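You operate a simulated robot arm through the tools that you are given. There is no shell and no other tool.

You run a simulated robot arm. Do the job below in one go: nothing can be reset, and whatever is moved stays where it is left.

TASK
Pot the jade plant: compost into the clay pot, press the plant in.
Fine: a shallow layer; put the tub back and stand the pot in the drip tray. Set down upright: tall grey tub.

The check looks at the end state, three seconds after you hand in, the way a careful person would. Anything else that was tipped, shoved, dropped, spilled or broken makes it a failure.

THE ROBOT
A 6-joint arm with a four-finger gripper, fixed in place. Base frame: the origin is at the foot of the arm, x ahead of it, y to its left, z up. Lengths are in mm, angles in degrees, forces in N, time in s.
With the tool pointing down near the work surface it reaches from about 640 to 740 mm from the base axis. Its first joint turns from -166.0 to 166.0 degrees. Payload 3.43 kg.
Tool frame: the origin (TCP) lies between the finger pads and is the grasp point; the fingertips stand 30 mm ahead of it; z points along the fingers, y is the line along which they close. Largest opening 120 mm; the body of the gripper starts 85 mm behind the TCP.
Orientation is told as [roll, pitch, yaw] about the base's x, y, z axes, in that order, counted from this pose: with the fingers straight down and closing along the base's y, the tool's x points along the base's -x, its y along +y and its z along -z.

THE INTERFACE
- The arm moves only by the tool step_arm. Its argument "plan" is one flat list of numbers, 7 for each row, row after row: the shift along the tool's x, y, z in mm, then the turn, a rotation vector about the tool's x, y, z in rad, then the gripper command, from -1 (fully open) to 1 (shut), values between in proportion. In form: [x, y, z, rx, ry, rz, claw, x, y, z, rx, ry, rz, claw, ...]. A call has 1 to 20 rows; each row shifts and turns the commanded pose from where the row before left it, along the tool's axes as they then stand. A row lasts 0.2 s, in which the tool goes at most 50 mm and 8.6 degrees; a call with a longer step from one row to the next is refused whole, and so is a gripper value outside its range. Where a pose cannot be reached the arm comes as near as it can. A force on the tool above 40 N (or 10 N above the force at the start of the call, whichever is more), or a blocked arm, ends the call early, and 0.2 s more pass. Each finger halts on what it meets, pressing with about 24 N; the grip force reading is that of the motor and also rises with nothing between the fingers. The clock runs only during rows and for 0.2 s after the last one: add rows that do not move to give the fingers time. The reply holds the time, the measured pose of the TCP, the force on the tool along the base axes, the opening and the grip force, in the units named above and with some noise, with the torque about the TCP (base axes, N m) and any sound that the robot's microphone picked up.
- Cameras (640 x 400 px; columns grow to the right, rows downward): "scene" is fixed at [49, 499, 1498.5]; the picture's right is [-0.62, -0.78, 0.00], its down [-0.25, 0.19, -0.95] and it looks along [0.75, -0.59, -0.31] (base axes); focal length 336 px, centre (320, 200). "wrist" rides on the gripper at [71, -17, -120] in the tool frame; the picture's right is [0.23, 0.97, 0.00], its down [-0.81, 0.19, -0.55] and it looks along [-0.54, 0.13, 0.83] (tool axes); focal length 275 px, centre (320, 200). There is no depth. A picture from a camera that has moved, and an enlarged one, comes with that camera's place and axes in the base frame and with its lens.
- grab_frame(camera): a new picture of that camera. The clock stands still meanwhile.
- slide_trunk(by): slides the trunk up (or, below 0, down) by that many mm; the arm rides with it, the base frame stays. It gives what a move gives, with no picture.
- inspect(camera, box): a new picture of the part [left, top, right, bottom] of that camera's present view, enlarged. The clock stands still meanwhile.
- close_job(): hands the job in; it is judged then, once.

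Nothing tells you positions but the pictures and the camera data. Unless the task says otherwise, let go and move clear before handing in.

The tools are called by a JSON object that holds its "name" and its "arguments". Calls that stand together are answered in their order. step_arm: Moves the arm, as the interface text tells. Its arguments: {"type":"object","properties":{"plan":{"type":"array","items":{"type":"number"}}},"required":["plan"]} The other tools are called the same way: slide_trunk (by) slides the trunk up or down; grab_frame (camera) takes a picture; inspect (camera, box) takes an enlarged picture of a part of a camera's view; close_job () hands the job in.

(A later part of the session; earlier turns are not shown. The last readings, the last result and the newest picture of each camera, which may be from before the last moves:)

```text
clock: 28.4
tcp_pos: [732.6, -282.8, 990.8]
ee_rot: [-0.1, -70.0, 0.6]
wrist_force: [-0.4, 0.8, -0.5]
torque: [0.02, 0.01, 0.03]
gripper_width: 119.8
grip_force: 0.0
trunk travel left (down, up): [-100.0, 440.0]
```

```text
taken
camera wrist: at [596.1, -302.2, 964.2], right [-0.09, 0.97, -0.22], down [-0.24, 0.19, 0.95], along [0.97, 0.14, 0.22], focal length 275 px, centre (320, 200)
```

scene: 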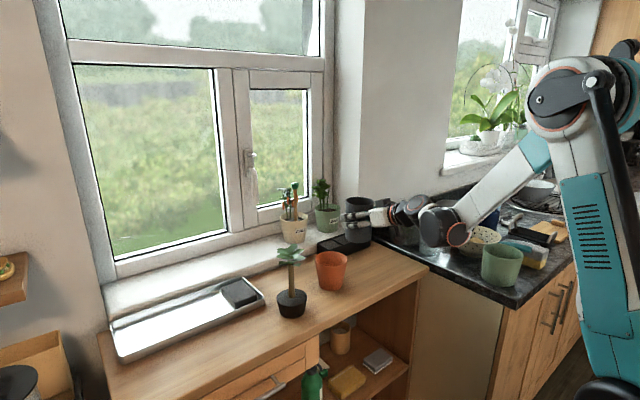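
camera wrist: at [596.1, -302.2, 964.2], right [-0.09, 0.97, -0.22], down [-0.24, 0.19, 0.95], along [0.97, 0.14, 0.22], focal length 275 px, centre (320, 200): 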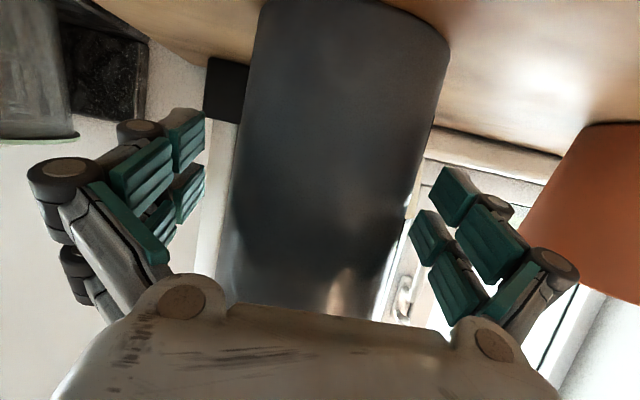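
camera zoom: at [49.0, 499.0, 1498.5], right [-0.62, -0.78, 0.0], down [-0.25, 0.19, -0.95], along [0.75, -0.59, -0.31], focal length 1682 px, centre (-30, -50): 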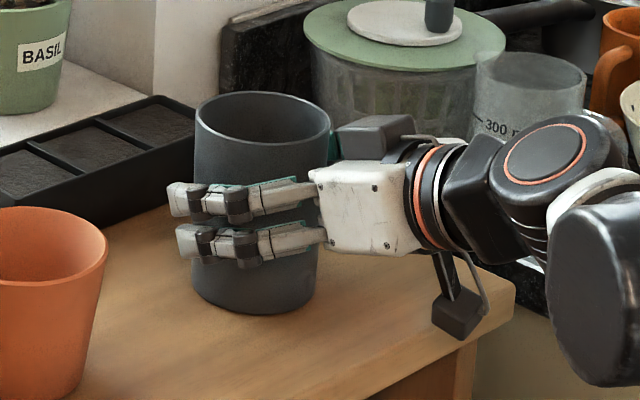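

The tub is released and stands upright in its place. I'll back straight off, rise, and turn the tool down to look into the pot with the wrist camera.

{"name": "step_arm", "arguments": {"plan": [8, 0, -21.9, 0, 0, 0, -1, 8, 0, -21.9, 0, 0, 0, -1, 8, 0, -21.9, 0, 0, 0, -1, 8, 0, -21.9, 0, 0, 0, -1, 8, 0, -21.9, 0, 0, 0, -1, 8, 0, -21.9, 0, 0, 0, -1, -32.9, 24.3, -12, 0, 0, 0, -1, -32.9, 24.3, -12, 0, 0, 0, -1, -32.9, 24.3, -12, 0, 0, 0, -1, -32.9, 24.3, -12, 0, 0, 0, -1, -32.9, 24.3, -12, 0, 0, 0, -1, -32.9, 24.3, -12, 0, 0, 0, -1]}}

{"name": "step_arm", "arguments": {"plan": [0, 0, 0, 0, 0.1357, 0, -1, 0, 0, 0, 0, 0.1357, 0, -1, 0, 0, 0, 0, 0.1357, 0, -1, 0, 0, 0, 0, 0.1357, 0, -1, 0, 0, 0, 0, 0.1357, 0, -1, 0, 0, 0, 0, 0.1357, 0, -1, 0, 0, 0, 0, 0.1357, 0, -1, 0, 0, 0, 0, 0.1357, 0, -1, 0, 0, 0, 0, 0.1357, 0, -1, 0, 0, 0, 0, 0, 0, -1]}}

{"name": "grab_frame", "arguments": {"camera": "wrist"}}

{"name": "grab_frame", "arguments": {"camera": "scene"}}

```text
clock: 30.9
tcp_pos: [595.5, -139.8, 1201.0]
ee_rot: [0.1, -70.1, 0.5]
wrist_force: [-0.7, -0.4, -0.1]
torque: [-0.02, 0.02, 0.01]
gripper_width: 119.8
grip_force: 0.1
trunk travel left (down, up): [-100.0, 440.0]
```

```text
clock: 33.1
tcp_pos: [592.5, -139.5, 1200.0]
ee_rot: [0.1, 0.1, 0.4]
wrist_force: [0.9, 0.7, 0.3]
torque: [0.0, 0.0, 0.01]
gripper_width: 119.9
grip_force: 0.1
trunk travel left (down, up): [-100.0, 440.0]
```

```text
taken
camera wrist: at [521.1, -156.9, 1320.7], right [-0.24, 0.97, 0.0], down [0.81, 0.2, 0.55], along [0.54, 0.13, -0.83], focal length 275 px, centre (320, 200)
```

wrist: 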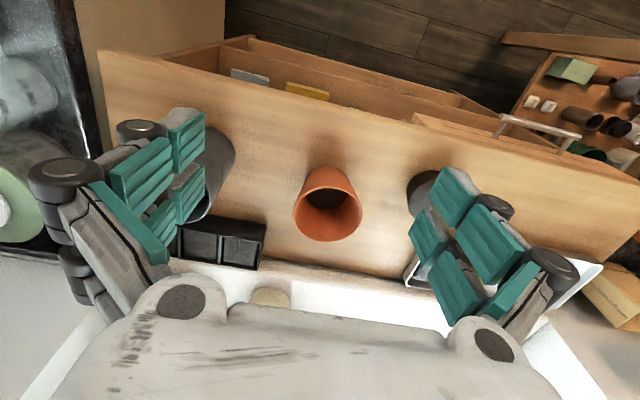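

```text
taken
```

scene: 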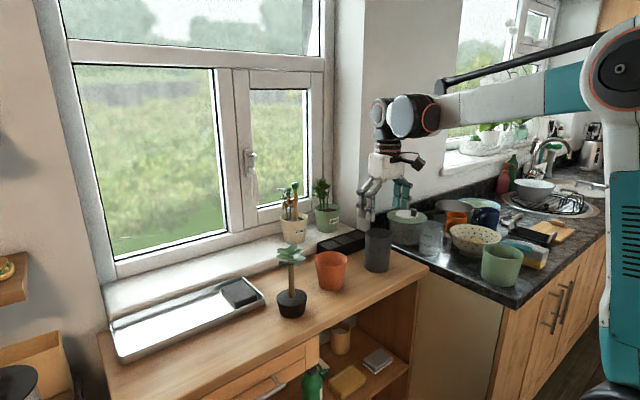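

{"name": "inspect", "arguments": {"camera": "wrist", "box": [285, 160, 370, 250]}}

{"name": "inspect", "arguments": {"camera": "scene", "box": [300, 220, 400, 300]}}

```text
4.44 times, centred on (328, 205) of wrist
camera zoom: at [521.1, -156.9, 1320.7], right [-0.24, 0.97, 0.0], down [0.81, 0.2, 0.55], along [0.54, 0.13, -0.83], focal length 1224 px, centre (287, 178)
```

zoom: 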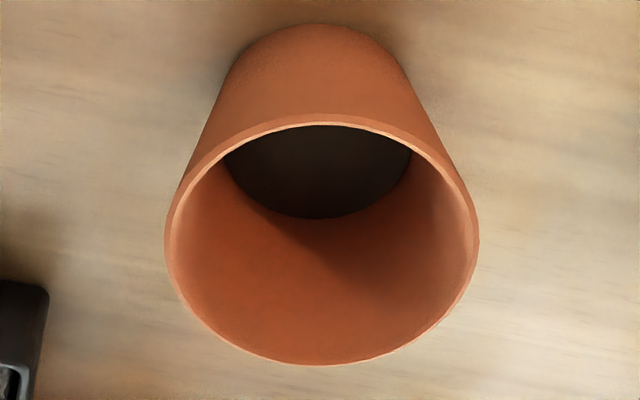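

```text
5.00 times, centred on (350, 260) of scene
camera zoom: at [49.0, 499.0, 1498.5], right [-0.62, -0.78, 0.0], down [-0.25, 0.19, -0.95], along [0.75, -0.59, -0.31], focal length 1682 px, centre (170, -100)
```

zoom: 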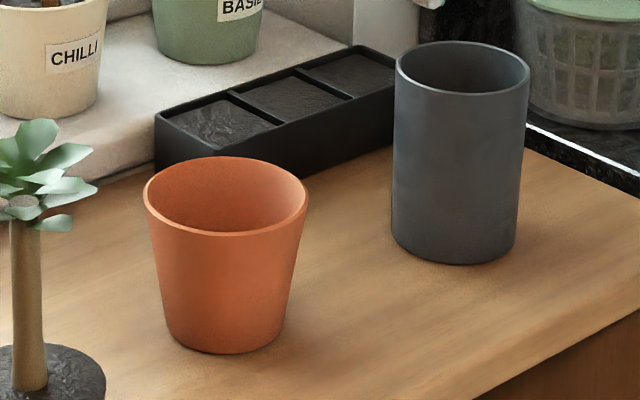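

The layer is visible in the pot: the compost surface sits near z 946, about 20 mm above the floor, which is a shallow layer. Next is the plant: its stem is at about (707, 75), clear between z 970 and 1058. I'll turn level again and come down in front of it at z 1012.

{"name": "step_arm", "arguments": {"plan": [2.5, 23.8, 0, 0, -0.1357, 0, -1, 2.5, 23.8, -0.3, 0, -0.1357, 0, -1, 2.4, 23.8, -0.7, 0, -0.1357, 0, -1, 2.3, 23.8, -1, 0, -0.1357, 0, -1, 2.1, 23.8, -1.3, 0, -0.1357, 0, -1, 1.9, 23.8, -1.6, 0, -0.1357, 0, -1, 1.7, 23.8, -1.8, 0, -0.1357, 0, -1, 1.5, 23.8, -2, 0, -0.1357, 0, -1, 1.2, 23.8, -2.2, 0, -0.1357, 0, -1, 0, 0, 0, 0, 0, 0, -0.3]}}

{"name": "step_arm", "arguments": {"plan": [35.3, 0, 12.9, 0, 0, 0, -0.3, 35.3, 0, 12.9, 0, 0, 0, -0.3, 35.3, 0, 12.9, 0, 0, 0, -0.3, 35.3, 0, 12.9, 0, 0, 0, -0.3, 35.3, 0, 12.9, 0, 0, 0, -0.3, 0, 0, 0, 0, 0, 0, -0.3]}}

{"name": "grab_frame", "arguments": {"camera": "wrist"}}

{"name": "inspect", "arguments": {"camera": "scene", "box": [240, 200, 440, 340]}}

```text
clock: 35.4
tcp_pos: [566.0, 75.1, 1200.3]
ee_rot: [-0.1, -70.2, 0.6]
wrist_force: [-0.3, 0.9, 0.1]
torque: [0.01, -0.01, -0.02]
gripper_width: 78.1
grip_force: 0.1
trunk travel left (down, up): [-100.0, 440.0]
```

```text
clock: 36.8
tcp_pos: [574.3, 76.1, 1048.7]
ee_rot: [0.0, -69.9, 0.5]
wrist_force: [-0.2, -0.6, -0.8]
torque: [-0.02, -0.01, 0.01]
gripper_width: 77.9
grip_force: 0.1
out of reach, approached as far as the arm can: row 5
trunk travel left (down, up): [-100.0, 440.0]
```

```text
taken
camera wrist: at [437.9, 56.8, 1023.0], right [-0.09, 0.97, -0.22], down [-0.24, 0.19, 0.95], along [0.97, 0.14, 0.22], focal length 275 px, centre (320, 200)
```

wrist: 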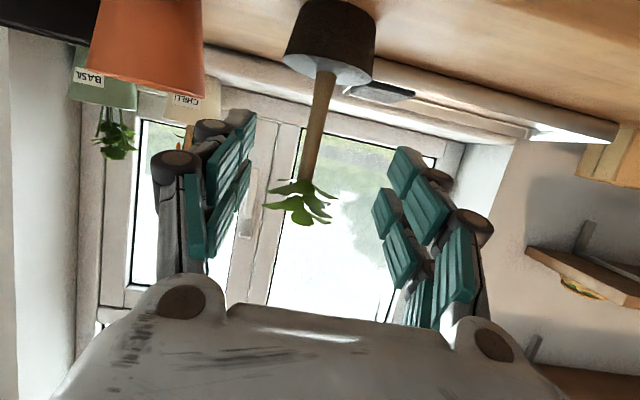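

```text
2.86 times, centred on (340, 270) of scene
camera zoom: at [49.0, 499.0, 1498.5], right [-0.62, -0.78, 0.0], down [-0.25, 0.19, -0.95], along [0.75, -0.59, -0.31], focal length 961 px, centre (263, 0)
```

zoom: 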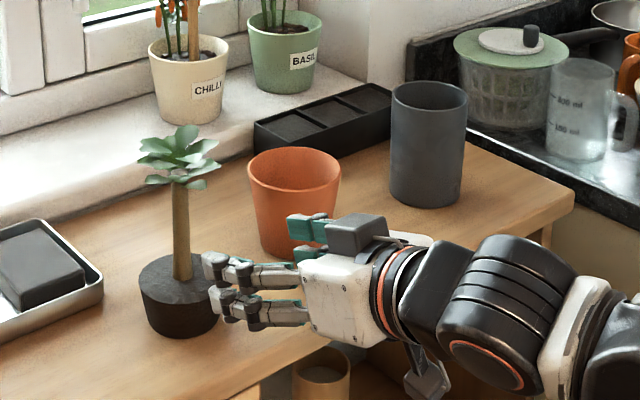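

That spot is slightly too close in for the arm at this trunk height, so I'll lower the trunk 36 mm instead to bring the hand to stem height.

{"name": "slide_trunk", "arguments": {"by": -36}}

{"name": "grab_frame", "arguments": {"camera": "wrist"}}

{"name": "inspect", "arguments": {"camera": "scene", "box": [240, 200, 440, 340]}}

```text
clock: 37.5
tcp_pos: [574.1, 75.6, 1013.2]
ee_rot: [0.0, -69.9, 0.7]
wrist_force: [0.6, 0.6, -0.1]
torque: [0.0, 0.01, 0.01]
gripper_width: 78.1
grip_force: 0.0
trunk travel left (down, up): [-64.0, 476.0]
```

```text
taken
camera wrist: at [438.1, 56.8, 987.2], right [-0.09, 0.97, -0.22], down [-0.24, 0.19, 0.95], along [0.97, 0.14, 0.22], focal length 275 px, centre (320, 200)
```

wrist: 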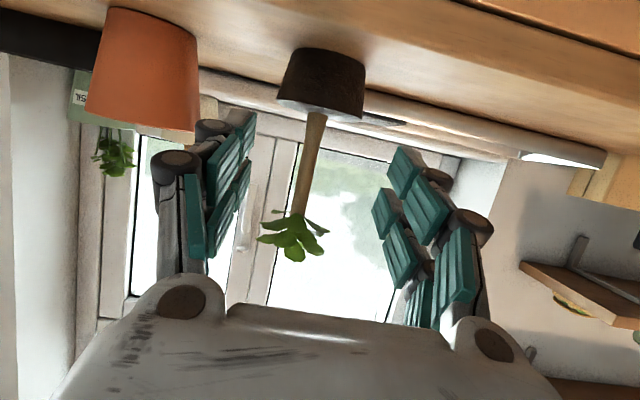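

```text
2.86 times, centred on (340, 270) of scene
camera zoom: at [49.0, 499.0, 1498.5], right [-0.62, -0.78, 0.0], down [-0.25, 0.19, -0.95], along [0.75, -0.59, -0.31], focal length 961 px, centre (263, 0)
```

zoom: 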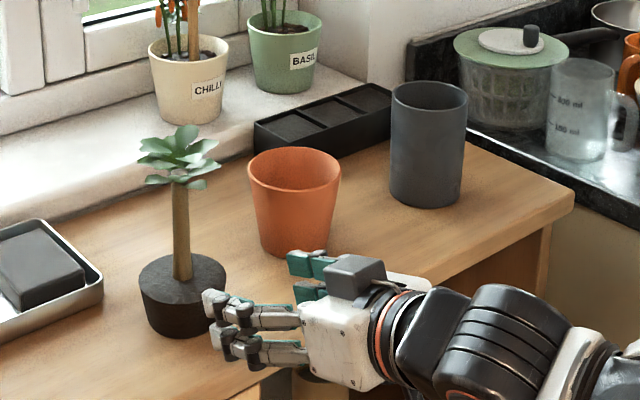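

The stem is centred between the fingers (y about 75). I'll slide forward around it.

{"name": "step_arm", "arguments": {"plan": [-5.7, -0.2, 15.6, 0, 0, 0, -0.3, -5.7, -0.2, 15.6, 0, 0, 0, -0.3, -5.7, -0.2, 15.6, 0, 0, 0, -0.3, -5.7, -0.2, 15.6, 0, 0, 0, -0.3, -5.7, -0.2, 15.6, 0, 0, 0, -0.3, -5.7, -0.2, 15.6, 0, 0, 0, -0.3, -5.7, -0.2, 15.6, 0, 0, 0, -0.3, -5.7, -0.2, 15.6, 0, 0, 0, -0.3, 0, 0, 0, 0, 0, 0, -0.3]}}

{"name": "grab_frame", "arguments": {"camera": "wrist"}}

{"name": "inspect", "arguments": {"camera": "scene", "box": [250, 220, 380, 330]}}

```text
clock: 39.5
tcp_pos: [707.9, 73.5, 1012.8]
ee_rot: [0.0, -69.9, 0.6]
wrist_force: [0.8, -0.4, 0.1]
torque: [0.01, 0.01, 0.03]
gripper_width: 78.2
grip_force: 0.1
trunk travel left (down, up): [-64.0, 476.0]
```

```text
taken
camera wrist: at [571.0, 56.2, 987.6], right [-0.09, 0.97, -0.22], down [-0.24, 0.19, 0.95], along [0.97, 0.14, 0.22], focal length 275 px, centre (320, 200)
```

wrist: 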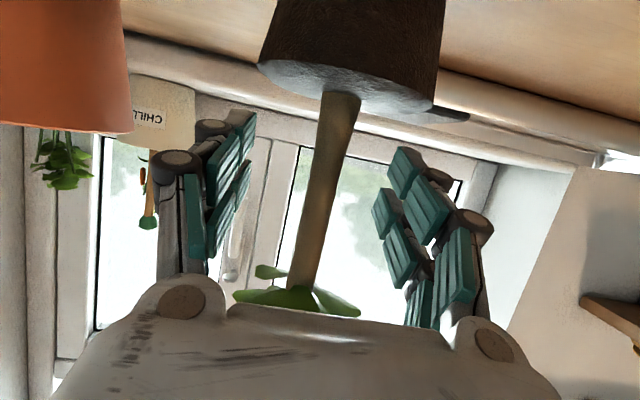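

```text
3.64 times, centred on (315, 275) of scene
camera zoom: at [49.0, 499.0, 1498.5], right [-0.62, -0.78, 0.0], down [-0.25, 0.19, -0.95], along [0.75, -0.59, -0.31], focal length 1223 px, centre (338, -73)
```

zoom: 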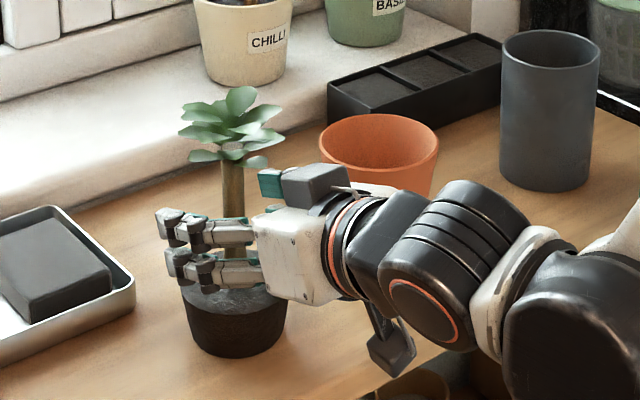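

The stem sits right between the pads, below the leaves and above the root ball. I'll close on it gently, then lift.

{"name": "step_arm", "arguments": {"plan": [0, 0.8, 0, 0, 0, 0, 0, 0, 0, 0, 0, 0, 0, 0.3, 0, 0, 0, 0, 0, 0, 0.55, 0, 0, 0, 0, 0, 0, 0.7, 0, 0, 0, 0, 0, 0, 0.8, 0, 0, 0, 0, 0, 0, 1, 0, 0, 0, 0, 0, 0, 1]}}

{"name": "grab_frame", "arguments": {"camera": "wrist"}}

{"name": "inspect", "arguments": {"camera": "scene", "box": [250, 220, 380, 330]}}

```text
clock: 41.1
tcp_pos: [707.3, 75.6, 1013.3]
ee_rot: [0.0, -69.9, 0.6]
wrist_force: [0.3, 1.0, 1.6]
torque: [0.01, -0.03, 0.02]
gripper_width: 17.8
grip_force: 24.0
trunk travel left (down, up): [-64.0, 476.0]
```

```text
taken
camera wrist: at [570.8, 57.2, 987.4], right [-0.09, 0.97, -0.22], down [-0.24, 0.19, 0.95], along [0.97, 0.14, 0.22], focal length 275 px, centre (320, 200)
```

wrist: 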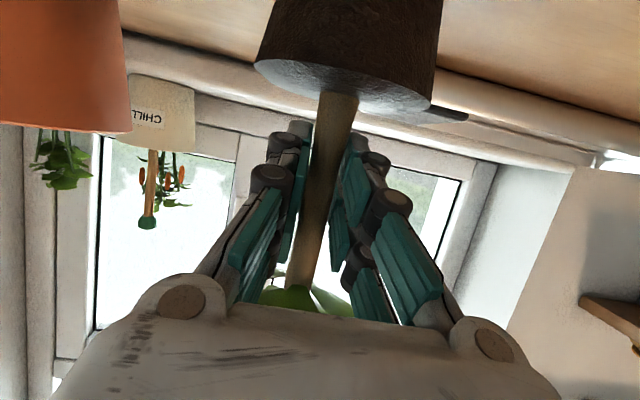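

```text
3.64 times, centred on (315, 275) of scene
camera zoom: at [49.0, 499.0, 1498.5], right [-0.62, -0.78, 0.0], down [-0.25, 0.19, -0.95], along [0.75, -0.59, -0.31], focal length 1223 px, centre (338, -73)
```

zoom: 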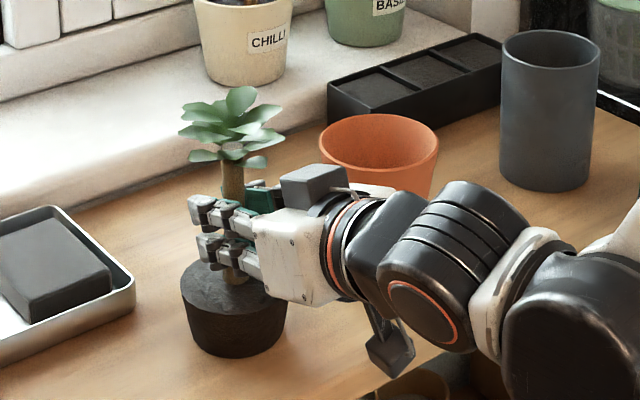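

The stem is held at an opening of 17.8 mm. I'll lift it clear of pot-rim height and check its weight and how upright it hangs.

{"name": "step_arm", "arguments": {"plan": [-9.4, 0, -3.4, 0, 0, 0, 1, -18.8, 0, -6.8, 0, 0, 0, 1, -23.5, 0, -8.6, 0, 0, 0, 1, -23.5, 0, -8.6, 0, 0, 0, 1, -23.5, 0, -8.6, 0, 0, 0, 1, -14.1, 0, -5.1, 0, 0, 0, 1, 0, 0, 0, 0, 0, 0, 1]}}

{"name": "inspect", "arguments": {"camera": "scene", "box": [240, 170, 400, 300]}}

{"name": "grab_frame", "arguments": {"camera": "wrist"}}

```text
clock: 42.8
tcp_pos: [707.7, 75.5, 1132.1]
ee_rot: [0.0, -69.9, 0.6]
wrist_force: [-0.3, 0.5, -3.0]
torque: [-0.06, 0.0, -0.02]
gripper_width: 17.5
grip_force: 24.2
trunk travel left (down, up): [-64.0, 476.0]
```

```text
3.08 times, centred on (320, 235) of scene
camera zoom: at [49.0, 499.0, 1498.5], right [-0.62, -0.78, 0.0], down [-0.25, 0.19, -0.95], along [0.75, -0.59, -0.31], focal length 1035 px, centre (320, 92)
```

zoom: 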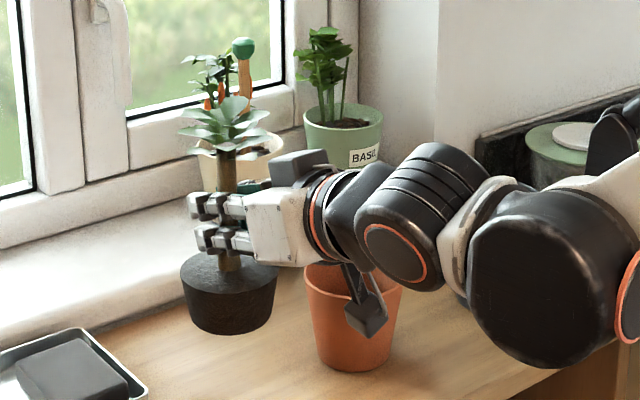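

```text
taken
camera wrist: at [570.8, 57.5, 1107.2], right [-0.09, 0.97, -0.22], down [-0.24, 0.19, 0.95], along [0.97, 0.14, 0.22], focal length 275 px, centre (320, 200)
```

wrist: 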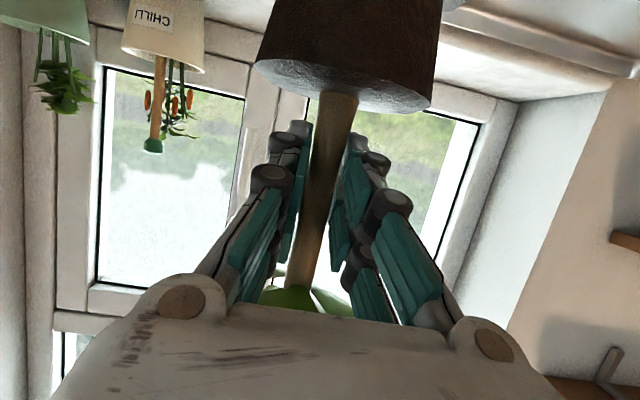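

The plant weighs about 3 N, hangs upright and clears the rim height. I'll carry it over the pot at about (743, -91), staying above the rim.

{"name": "step_arm", "arguments": {"plan": [-1.9, -13, 5.2, 0, 0, 0, 1, -1.9, -26, 5.2, 0, 0, 0, 1, -1.9, -32, 5.2, 0, 0, 0, 1, -1.9, -32, 5.2, 0, 0, 0, 1, -1.9, -32, 5.2, 0, 0, 0, 1, -1.9, -22, 5.2, 0, 0, 0, 1, 0, -10, 0, 0, 0, 0, 1, 0, 0, 0, 0, 0, 0, 1]}}

{"name": "inspect", "arguments": {"camera": "scene", "box": [270, 190, 410, 300]}}

{"name": "grab_frame", "arguments": {"camera": "wrist"}}

```text
clock: 44.5
tcp_pos: [743.4, -90.5, 1131.6]
ee_rot: [0.0, -69.9, 0.5]
wrist_force: [-0.4, 0.1, -2.5]
torque: [0.0, 0.0, 0.01]
gripper_width: 17.7
grip_force: 24.1
trunk travel left (down, up): [-64.0, 476.0]
```

```text
3.64 times, centred on (340, 245) of scene
camera zoom: at [49.0, 499.0, 1498.5], right [-0.62, -0.78, 0.0], down [-0.25, 0.19, -0.95], along [0.75, -0.59, -0.31], focal length 1223 px, centre (247, 36)
```

zoom: 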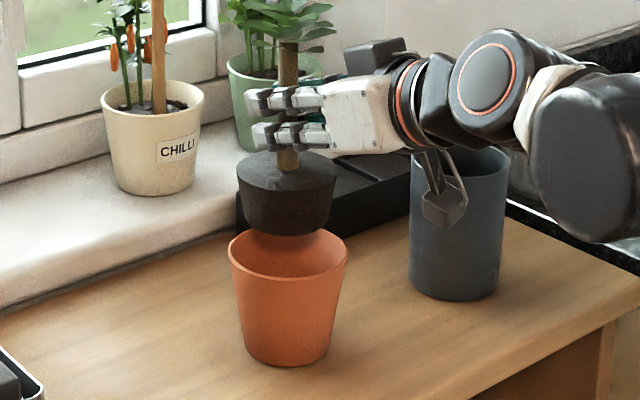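

```text
taken
camera wrist: at [606.5, -108.8, 1106.9], right [-0.09, 0.97, -0.22], down [-0.24, 0.19, 0.95], along [0.97, 0.14, 0.22], focal length 275 px, centre (320, 200)
```

wrist: 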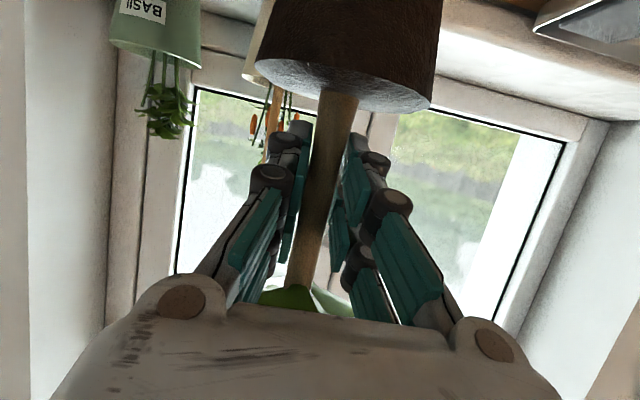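

{"name": "inspect", "arguments": {"camera": "scene", "box": [325, 225, 375, 295]}}

```text
5.71 times, centred on (350, 260) of scene
camera zoom: at [49.0, 499.0, 1498.5], right [-0.62, -0.78, 0.0], down [-0.25, 0.19, -0.95], along [0.75, -0.59, -0.31], focal length 1922 px, centre (149, -143)
```

zoom: 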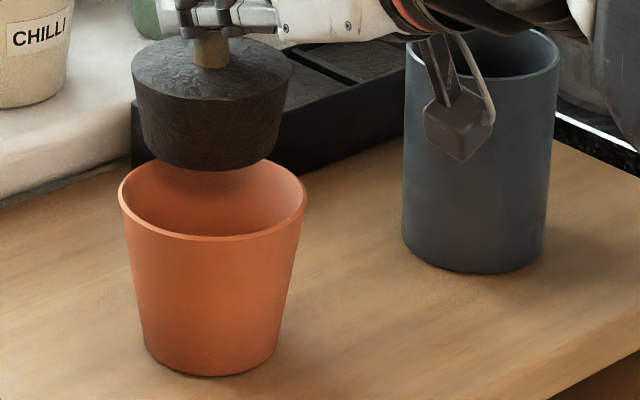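

The root ball is aligned with the pot to within about 1–2 mm. I'll make a small correction and lower it to just inside the rim.

{"name": "step_arm", "arguments": {"plan": [8.6, -0.3, 2.9, 0, 0, 0, 1, 8.6, -0.3, 2.9, 0, 0, 0, 1, 8.6, -0.3, 2.9, 0, 0, 0, 1, 8.6, -0.2, 2.9, 0, 0, 0, 1, 0, 0, 0, 0, 0, 0, 1]}}

{"name": "inspect", "arguments": {"camera": "scene", "box": [325, 225, 375, 295]}}

```text
clock: 45.8
tcp_pos: [742.6, -92.7, 1096.9]
ee_rot: [-0.1, -69.9, 0.6]
wrist_force: [0.3, -0.2, -2.1]
torque: [0.02, 0.03, 0.0]
gripper_width: 17.3
grip_force: 23.7
trunk travel left (down, up): [-64.0, 476.0]
```

```text
5.71 times, centred on (350, 260) of scene
camera zoom: at [49.0, 499.0, 1498.5], right [-0.62, -0.78, 0.0], down [-0.25, 0.19, -0.95], along [0.75, -0.59, -0.31], focal length 1922 px, centre (149, -143)
```

zoom: 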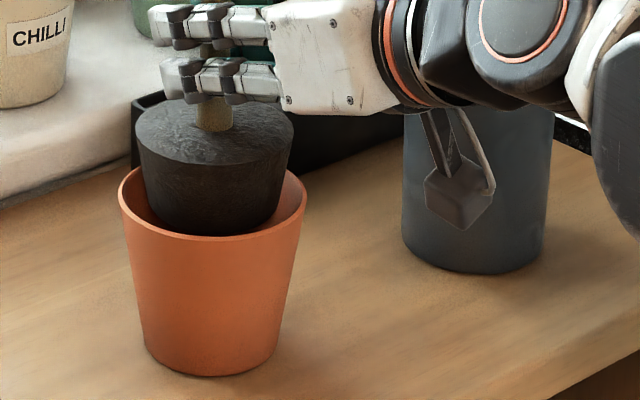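

{"name": "inspect", "arguments": {"camera": "scene", "box": [332, 240, 366, 265]}}

{"name": "grab_frame", "arguments": {"camera": "wrist"}}

```text
16.00 times, centred on (349, 252) of scene
camera zoom: at [49.0, 499.0, 1498.5], right [-0.62, -0.78, 0.0], down [-0.25, 0.19, -0.95], along [0.75, -0.59, -0.31], focal length 5382 px, centre (-144, -640)
```

zoom: 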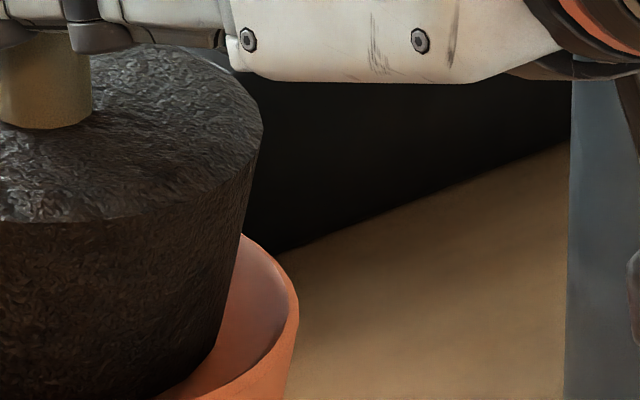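

```text
taken
camera wrist: at [605.7, -110.9, 1070.8], right [-0.09, 0.97, -0.22], down [-0.24, 0.19, 0.95], along [0.97, 0.14, 0.22], focal length 275 px, centre (320, 200)
```

wrist: 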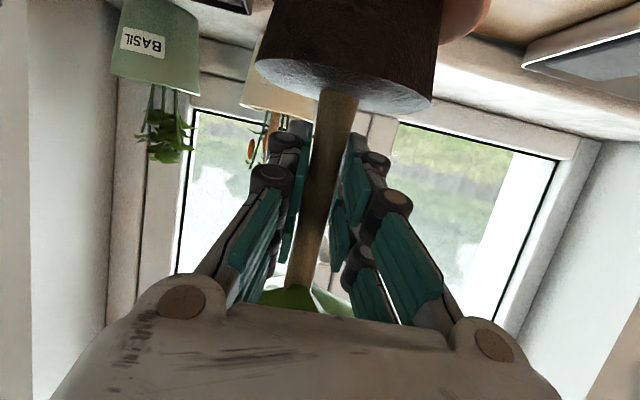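

{"name": "inspect", "arguments": {"camera": "scene", "box": [316, 232, 364, 262]}}

```text
13.33 times, centred on (340, 247) of scene
camera zoom: at [49.0, 499.0, 1498.5], right [-0.62, -0.78, 0.0], down [-0.25, 0.19, -0.95], along [0.75, -0.59, -0.31], focal length 4485 px, centre (53, -427)
```

zoom: 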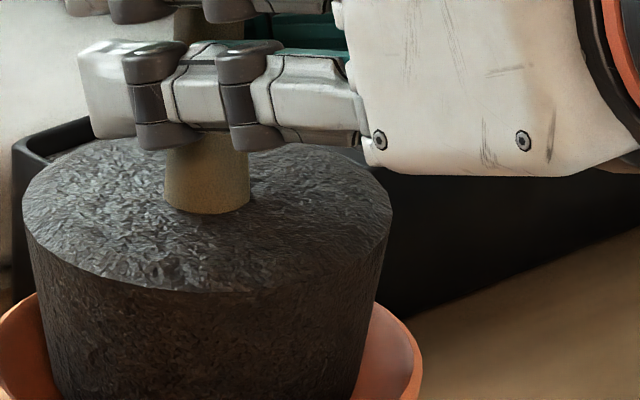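

It's centred to within about 1 mm. I'll apply that small correction and lower further into the pot.

{"name": "step_arm", "arguments": {"plan": [6.5, 0.3, 2.6, 0, 0, 0, 1, 6.5, 0.3, 2.6, 0, 0, 0, 1, 6.5, 0.2, 2.4, 0, 0, 0, 1, 6.5, 0, 2.4, 0, 0, 0, 1, 6.5, 0, 2.4, 0, 0, 0, 1, 0, 0, 0, 0, 0, 0, 1]}}

{"name": "inspect", "arguments": {"camera": "scene", "box": [316, 235, 372, 275]}}

```text
clock: 47.1
tcp_pos: [742.3, -91.8, 1060.5]
ee_rot: [0.0, -70.0, 0.6]
wrist_force: [0.1, -0.2, -3.3]
torque: [-0.02, -0.03, -0.01]
gripper_width: 17.9
grip_force: 23.9
trunk travel left (down, up): [-64.0, 476.0]
```

```text
10.00 times, centred on (344, 255) of scene
camera zoom: at [49.0, 499.0, 1498.5], right [-0.62, -0.78, 0.0], down [-0.25, 0.19, -0.95], along [0.75, -0.59, -0.31], focal length 3364 px, centre (80, -350)
```

zoom: 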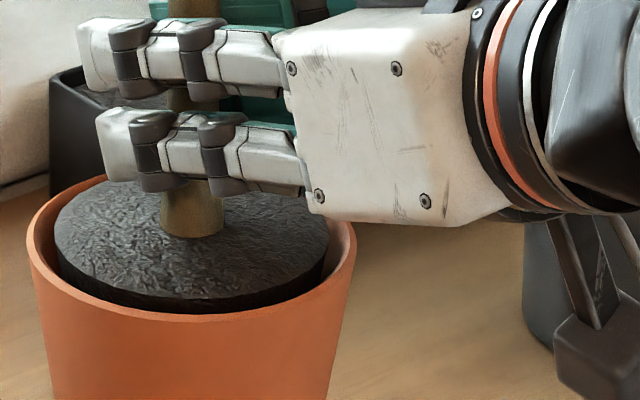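

{"name": "inspect", "arguments": {"camera": "scene", "box": [316, 246, 340, 268]}}

{"name": "inspect", "arguments": {"camera": "scene", "box": [332, 246, 356, 268]}}

```text
16.00 times, centred on (328, 257) of scene
camera zoom: at [49.0, 499.0, 1498.5], right [-0.62, -0.78, 0.0], down [-0.25, 0.19, -0.95], along [0.75, -0.59, -0.31], focal length 5382 px, centre (192, -712)
```

zoom: 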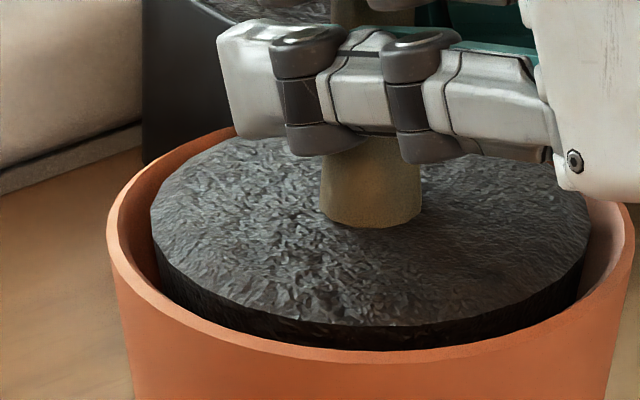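

```text
16.00 times, centred on (344, 257) of scene
camera zoom: at [49.0, 499.0, 1498.5], right [-0.62, -0.78, 0.0], down [-0.25, 0.19, -0.95], along [0.75, -0.59, -0.31], focal length 5382 px, centre (-64, -712)
```

zoom: 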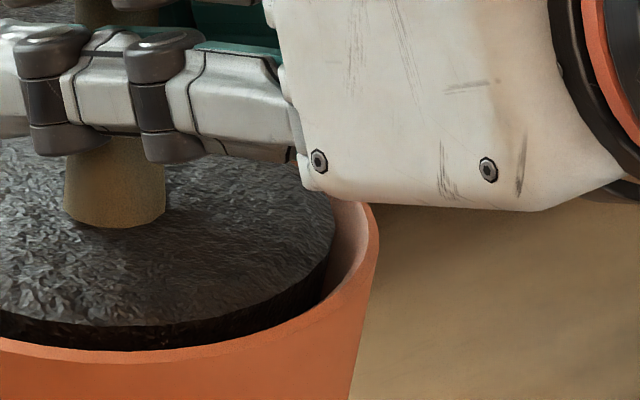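

The root ball fits the rim evenly with no contact so far. I'll lower slowly while watching the side forces.

{"name": "step_arm", "arguments": {"plan": [3.3, 0, 1.2, 0, 0, 0, 1, 3.3, 0, 1.2, 0, 0, 0, 1, 3.3, 0, 1.2, 0, 0, 0, 1, 0, 0, 0, 0, 0, 0, 1]}}

{"name": "step_arm", "arguments": {"plan": [2.8, 0, 1.0, 0, 0, 0, 1, 2.8, 0, 1.0, 0, 0, 0, 1, 0, 0, 0, 0, 0, 0, 1]}}

{"name": "inspect", "arguments": {"camera": "scene", "box": [316, 235, 372, 275]}}

```text
clock: 48.1
tcp_pos: [742.2, -92.1, 1051.6]
ee_rot: [0.0, -69.9, 0.5]
wrist_force: [-0.7, -0.1, -3.3]
torque: [0.03, 0.0, 0.0]
gripper_width: 17.4
grip_force: 23.4
trunk travel left (down, up): [-64.0, 476.0]
```

```text
clock: 49.0
tcp_pos: [742.0, -90.8, 1047.5]
ee_rot: [-0.1, -70.0, 0.6]
wrist_force: [1.9, 4.1, 20.7]
torque: [0.13, -0.31, -0.01]
gripper_width: 17.6
grip_force: 24.3
trunk travel left (down, up): [-64.0, 476.0]
```

```text
10.00 times, centred on (344, 255) of scene
camera zoom: at [49.0, 499.0, 1498.5], right [-0.62, -0.78, 0.0], down [-0.25, 0.19, -0.95], along [0.75, -0.59, -0.31], focal length 3364 px, centre (80, -350)
```

zoom: 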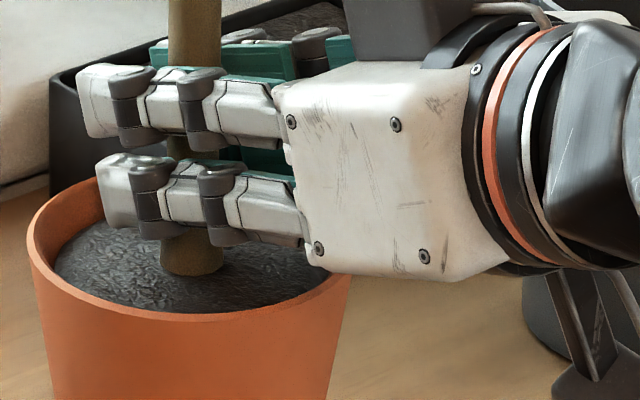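

The root ball meets the compost at about 24 N, roughly where I poured. I'll press further in small steps and watch whether it settles.

{"name": "step_arm", "arguments": {"plan": [1.0, 0, 0.36, 0, 0, 0, 1, 0, 0, 0, 0, 0, 0, 1]}}

{"name": "inspect", "arguments": {"camera": "scene", "box": [290, 200, 390, 295]}}

```text
clock: 49.5
tcp_pos: [741.3, -90.4, 1045.4]
ee_rot: [0.0, -70.0, 0.7]
wrist_force: [1.7, 5.2, 20.3]
torque: [0.14, -0.15, 0.03]
gripper_width: 17.9
grip_force: 23.7
trunk travel left (down, up): [-64.0, 476.0]
```

```text
4.21 times, centred on (340, 248) of scene
camera zoom: at [49.0, 499.0, 1498.5], right [-0.62, -0.78, 0.0], down [-0.25, 0.19, -0.95], along [0.75, -0.59, -0.31], focal length 1416 px, centre (236, 0)
```

zoom: 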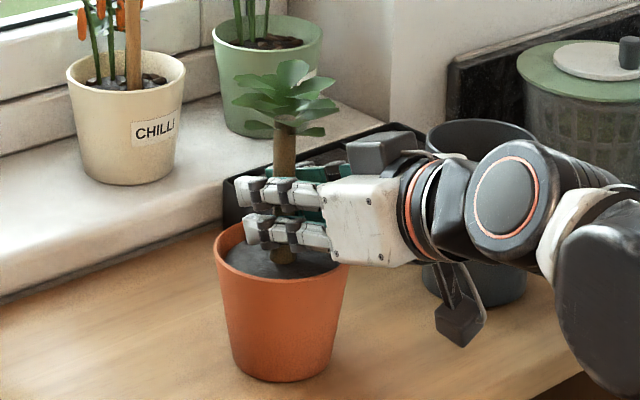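

{"name": "inspect", "arguments": {"camera": "scene", "box": [316, 246, 340, 268]}}

{"name": "step_arm", "arguments": {"plan": [1.5, 0, 0.54, 0, 0, 0, 1, 0, 0, 0, 0, 0, 0, 1]}}

{"name": "inspect", "arguments": {"camera": "scene", "box": [316, 246, 340, 268]}}

```text
16.00 times, centred on (328, 257) of scene
camera zoom: at [49.0, 499.0, 1498.5], right [-0.62, -0.78, 0.0], down [-0.25, 0.19, -0.95], along [0.75, -0.59, -0.31], focal length 5382 px, centre (192, -712)
```

zoom: 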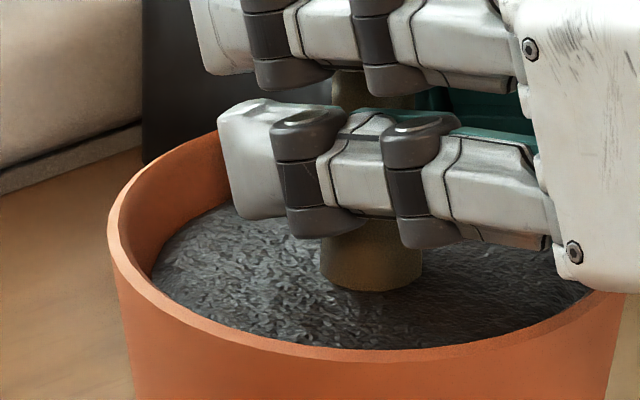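

```text
clock: 50.1
tcp_pos: [742.3, -90.5, 1044.2]
ee_rot: [-0.1, -70.0, 0.6]
wrist_force: [0.7, 5.2, 20.6]
torque: [0.18, -0.12, -0.02]
gripper_width: 17.7
grip_force: 24.0
trunk travel left (down, up): [-64.0, 476.0]
```

```text
16.00 times, centred on (328, 257) of scene
camera zoom: at [49.0, 499.0, 1498.5], right [-0.62, -0.78, 0.0], down [-0.25, 0.19, -0.95], along [0.75, -0.59, -0.31], focal length 5382 px, centre (192, -712)
```

zoom: 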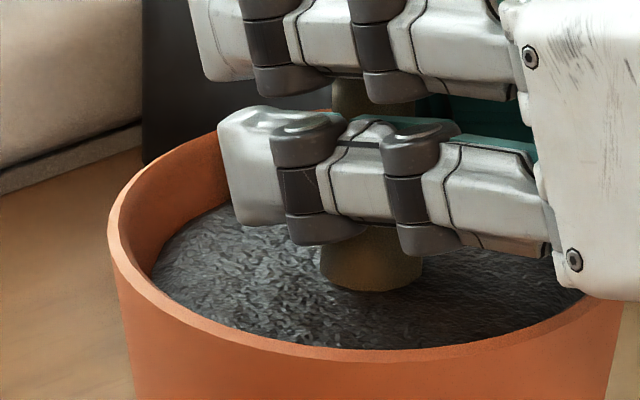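

The root ball no longer sinks (the stem base stays put while the pads begin to slip at about 20 N), so it's seated about 10 mm below the rim. I'll open the fingers a little, then check how the plant stands before backing off.

{"name": "step_arm", "arguments": {"plan": [-0.9, 0, -0.3, 0, 0, 0, 1, 0, 0, 0, 0, 0, 0, 0.65, 0, 0, 0, 0, 0, 0, 0.5, 0, 0, 0, 0, 0, 0, 0.4, 0, 0, 0, 0, 0, 0, 0.4]}}

{"name": "inspect", "arguments": {"camera": "scene", "box": [290, 200, 390, 295]}}

{"name": "grab_frame", "arguments": {"camera": "wrist"}}

```text
clock: 51.4
tcp_pos: [742.7, -90.7, 1044.2]
ee_rot: [0.1, -69.9, 0.6]
wrist_force: [0.3, -0.5, 0.5]
torque: [-0.02, 0.02, 0.01]
gripper_width: 35.9
grip_force: 0.1
trunk travel left (down, up): [-64.0, 476.0]
```

```text
4.21 times, centred on (340, 248) of scene
camera zoom: at [49.0, 499.0, 1498.5], right [-0.62, -0.78, 0.0], down [-0.25, 0.19, -0.95], along [0.75, -0.59, -0.31], focal length 1416 px, centre (236, 0)
```

zoom: 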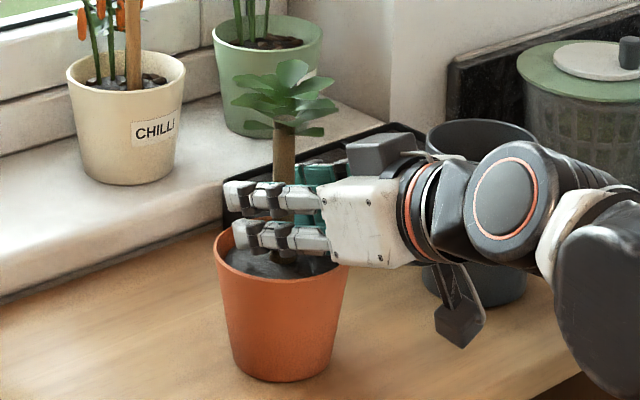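

```text
taken
camera wrist: at [605.7, -110.0, 1017.9], right [-0.09, 0.97, -0.22], down [-0.24, 0.19, 0.95], along [0.97, 0.14, 0.22], focal length 275 px, centre (320, 200)
```

wrist: 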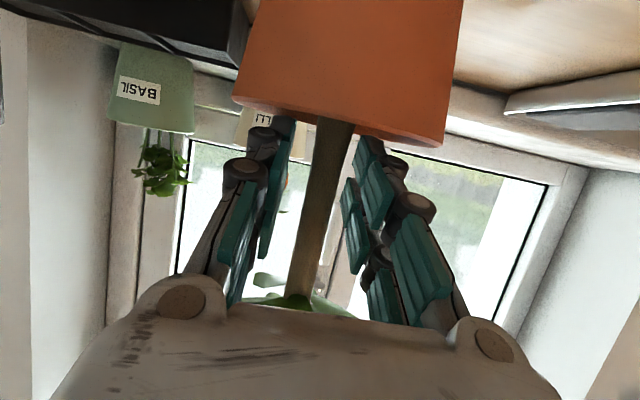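

The plant stands upright by itself in the pot. I'll rise slightly, back straight out, then go up and look down into the pot.

{"name": "step_arm", "arguments": {"plan": [-4.7, 0, -1.7, 0, 0, 0, 0.4, 6.6, 0, -18.1, 0, 0, 0, 0.4, 6.6, 0, -18.1, 0, 0, 0, 0.4, 6.6, 0, -18.1, 0, 0, 0, 0.4, 6.6, 0, -18.1, 0, 0, 0, 0.4, 6.6, 0, -18.1, 0, 0, 0, 0.4, 6.6, 0, -18.1, 0, 0, 0, 0.4, 0, 0, 0, 0, 0, 0, 0.4]}}

{"name": "grab_frame", "arguments": {"camera": "scene"}}

```text
clock: 53.1
tcp_pos: [625.1, -92.9, 1048.7]
ee_rot: [0.0, -69.9, 0.5]
wrist_force: [-0.9, 0.2, 0.0]
torque: [-0.02, 0.02, 0.0]
gripper_width: 36.0
grip_force: 0.1
trunk travel left (down, up): [-64.0, 476.0]
```

```text
taken
```

scene: 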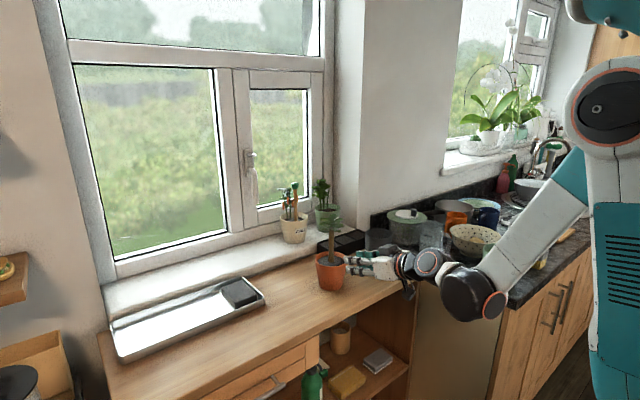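

{"name": "step_arm", "arguments": {"plan": [-26.7, -11.3, -15, 0, 0, 0, 0, -26.7, -11.3, -15, 0, 0, 0, -0.5, -26.7, -11.3, -15, 0, 0, 0, -1, -26.7, -11.3, -15, 0, 0, 0, -1, 0, 0, 0, 0, 0.1357, 0, -1, 0, 0, 0, 0, 0.1357, 0, -1, 0, 0, 0, 0, 0.1357, 0, -1, 0, 0, 0, 0, 0.1357, 0, -1, 0, 0, 0, 0, 0.1357, 0, -1, 0, 0, 0, 0, 0.1357, 0, -1, 0, 0, 0, 0, 0.1357, 0, -1, 0, 0, 0, 0, 0.1357, 0, -1, 0, 0, 0, 0, 0.1357, 0, -1, 0, 0, 0, 0, 0, 0, -1]}}

{"name": "grab_frame", "arguments": {"camera": "wrist"}}

{"name": "inspect", "arguments": {"camera": "wrist", "box": [270, 150, 400, 280]}}

{"name": "inspect", "arguments": {"camera": "scene", "box": [290, 200, 390, 295]}}

```text
clock: 56.1
tcp_pos: [608.8, -138.0, 1168.1]
ee_rot: [0.1, 0.2, 0.5]
wrist_force: [-0.2, -0.2, -1.7]
torque: [-0.01, 0.04, 0.02]
gripper_width: 120.1
grip_force: 0.1
trunk travel left (down, up): [-64.0, 476.0]
```

```text
taken
camera wrist: at [537.8, -155.7, 1290.1], right [-0.24, 0.97, 0.0], down [0.81, 0.2, 0.55], along [0.53, 0.13, -0.84], focal length 275 px, centre (320, 200)
```

wrist: 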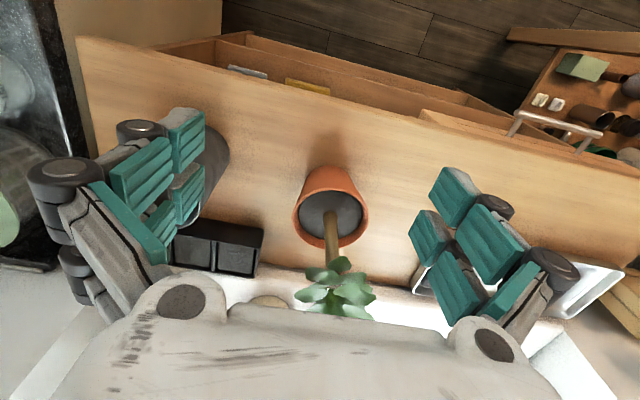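

```text
3.08 times, centred on (335, 215) of wrist
camera zoom: at [537.8, -155.7, 1290.1], right [-0.24, 0.97, 0.0], down [0.81, 0.2, 0.55], along [0.53, 0.13, -0.84], focal length 847 px, centre (274, 154)
```

zoom: 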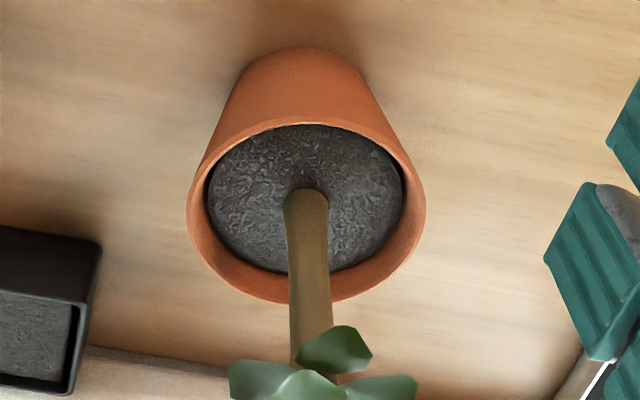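

```text
4.21 times, centred on (340, 248) of scene
camera zoom: at [49.0, 499.0, 1498.5], right [-0.62, -0.78, 0.0], down [-0.25, 0.19, -0.95], along [0.75, -0.59, -0.31], focal length 1416 px, centre (236, 0)
```

zoom: 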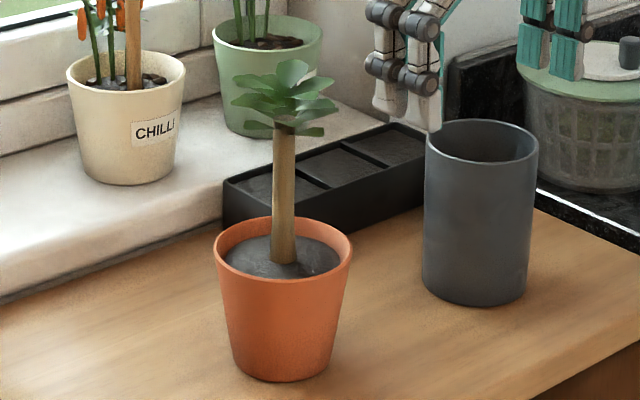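

The plant sits centred and upright, about 10 mm below the rim. Now for the pot: I'll pitch the tool to about 65°, drop in front of the pot, and line up to straddle it below the rim.

{"name": "step_arm", "arguments": {"plan": [0, 5.8, 0, 0, -0.1423, 0, -1, 0, 5.8, 0, 0, -0.1423, 0, -1, 0, 5.8, 0, 0, -0.1423, 0, -1, 0, 5.8, 0, 0, -0.1423, 0, -1, 0, 5.8, 0, 0, -0.1423, 0, -1, 0, 5.8, 0, 0, -0.1423, 0, -1, 0, 5.8, 0, 0, -0.1423, 0, -1, 0, 5.8, 0, 0, -0.1423, 0, -1, 35.7, 0, 14.9, 0, 0, 0, -1, 35.7, 0, 14.9, 0, 0, 0, -1, 35.7, 0, 14.9, 0, 0, 0, -1, 35.7, 0, 14.9, 0, 0, 0, -1, 35.7, 0, 14.9, 0, 0, 0, -1, 0, 0, 0, 0, 0, 0, -1]}}

{"name": "grab_frame", "arguments": {"camera": "wrist"}}

{"name": "inspect", "arguments": {"camera": "scene", "box": [290, 200, 450, 310]}}

```text
clock: 59.1
tcp_pos: [600.4, -90.5, 978.2]
ee_rot: [0.0, -64.9, 0.5]
wrist_force: [0.6, 0.3, 0.5]
torque: [0.0, -0.02, 0.02]
gripper_width: 120.0
grip_force: 0.0
trunk travel left (down, up): [-64.0, 476.0]
```

```text
taken
camera wrist: at [461.5, -110.4, 964.3], right [-0.11, 0.97, -0.21], down [-0.16, 0.19, 0.97], along [0.98, 0.14, 0.13], focal length 275 px, centre (320, 200)
```

wrist: 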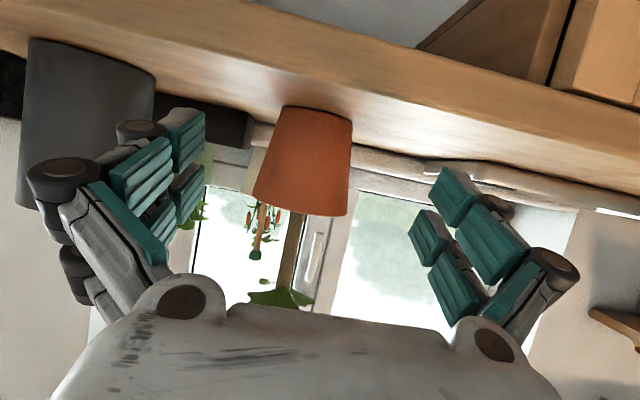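

```text
3.64 times, centred on (370, 255) of scene
camera zoom: at [49.0, 499.0, 1498.5], right [-0.62, -0.78, 0.0], down [-0.25, 0.19, -0.95], along [0.75, -0.59, -0.31], focal length 1223 px, centre (138, 0)
```

zoom: 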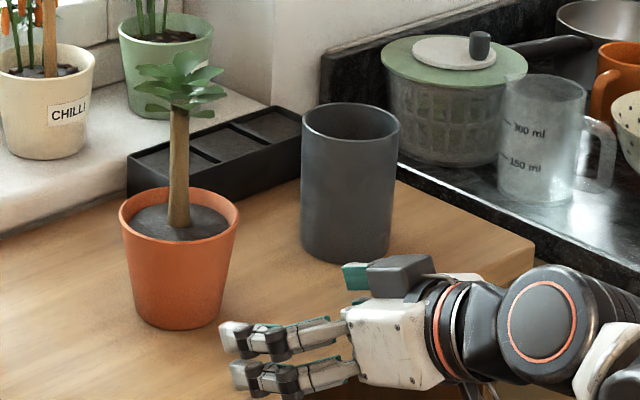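

The pot lies centred ahead at y about -92. I'll slide forward so the open fingers straddle it below the rim.

{"name": "step_arm", "arguments": {"plan": [-6.37, -0.2, 14.44, 0, 0, 0, -1, -6.37, -0.2, 14.44, 0, 0, 0, -1, -6.37, -0.2, 14.44, 0, 0, 0, -1, -6.37, -0.2, 14.44, 0, 0, 0, -1, -6.37, -0.2, 14.44, 0, 0, 0, -1, -6.37, -0.2, 14.44, 0, 0, 0, -1, -6.37, -0.2, 14.44, 0, 0, 0, -1, -6.37, -0.2, 14.44, 0, 0, 0, -1, -6.37, -0.2, 14.44, 0, 0, 0, -1, 0, 0, 0, 0, 0, 0, -1]}}

{"name": "grab_frame", "arguments": {"camera": "wrist"}}

{"name": "inspect", "arguments": {"camera": "scene", "box": [290, 200, 450, 310]}}

```text
clock: 61.4
tcp_pos: [742.1, -93.2, 972.1]
ee_rot: [0.1, -65.1, 0.5]
wrist_force: [0.3, -0.4, -0.3]
torque: [0.0, 0.0, 0.0]
gripper_width: 120.0
grip_force: 0.1
trunk travel left (down, up): [-64.0, 476.0]
```

```text
taken
camera wrist: at [603.2, -110.9, 959.5], right [-0.11, 0.97, -0.21], down [-0.16, 0.19, 0.97], along [0.98, 0.14, 0.14], focal length 275 px, centre (320, 200)
```

wrist: 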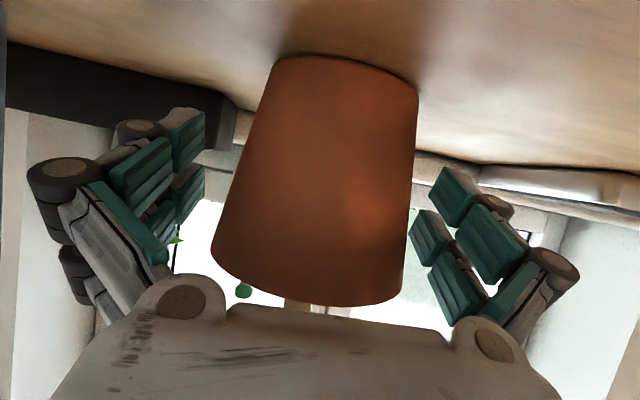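

```text
3.64 times, centred on (370, 255) of scene
camera zoom: at [49.0, 499.0, 1498.5], right [-0.62, -0.78, 0.0], down [-0.25, 0.19, -0.95], along [0.75, -0.59, -0.31], focal length 1223 px, centre (138, 0)
```

zoom: 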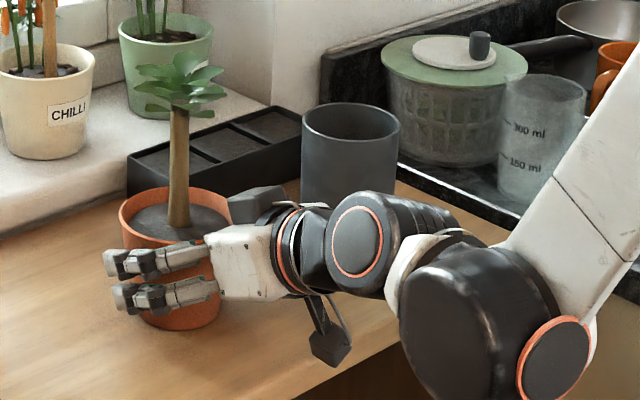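

The pot is centred to within about 1.5 mm. I'll correct that, rise a few mm and close gently.

{"name": "step_arm", "arguments": {"plan": [-3.6, 1.5, -1.7, 0, 0, 0, -1, 0, 0, 0, 0, 0, 0, -0.75, 0, 0, 0, 0, 0, 0, -0.6, 0, 0, 0, 0, 0, 0, -0.5, 0, 0, 0, 0, 0, 0, -0.4, 0, 0, 0, 0, 0, 0, 0, 0, 0, 0, 0, 0, 0, 1, 0, 0, 0, 0, 0, 0, 1]}}

{"name": "grab_frame", "arguments": {"camera": "wrist"}}

{"name": "inspect", "arguments": {"camera": "scene", "box": [290, 200, 450, 310]}}

```text
clock: 63.1
tcp_pos: [742.1, -90.6, 978.4]
ee_rot: [0.0, -65.1, 0.7]
wrist_force: [-0.4, -0.9, 3.6]
torque: [-0.16, 0.04, -0.02]
gripper_width: 94.9
grip_force: 23.7
trunk travel left (down, up): [-64.0, 476.0]
```

```text
taken
camera wrist: at [602.5, -108.9, 964.2], right [-0.11, 0.97, -0.21], down [-0.16, 0.19, 0.97], along [0.98, 0.14, 0.14], focal length 275 px, centre (320, 200)
```

wrist: 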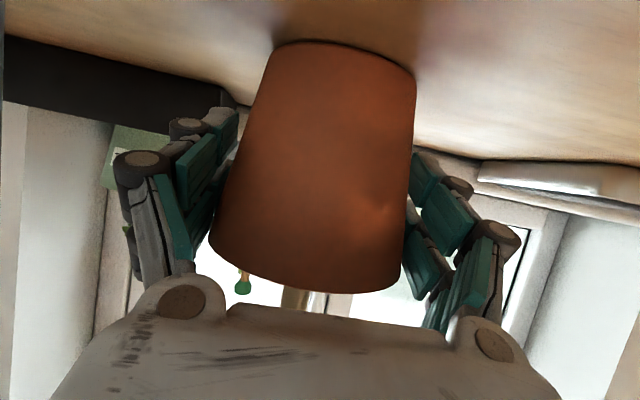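

```text
3.64 times, centred on (370, 255) of scene
camera zoom: at [49.0, 499.0, 1498.5], right [-0.62, -0.78, 0.0], down [-0.25, 0.19, -0.95], along [0.75, -0.59, -0.31], focal length 1223 px, centre (138, 0)
```

zoom: 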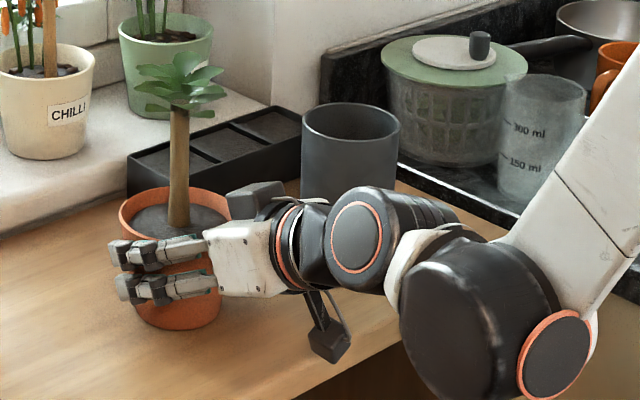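

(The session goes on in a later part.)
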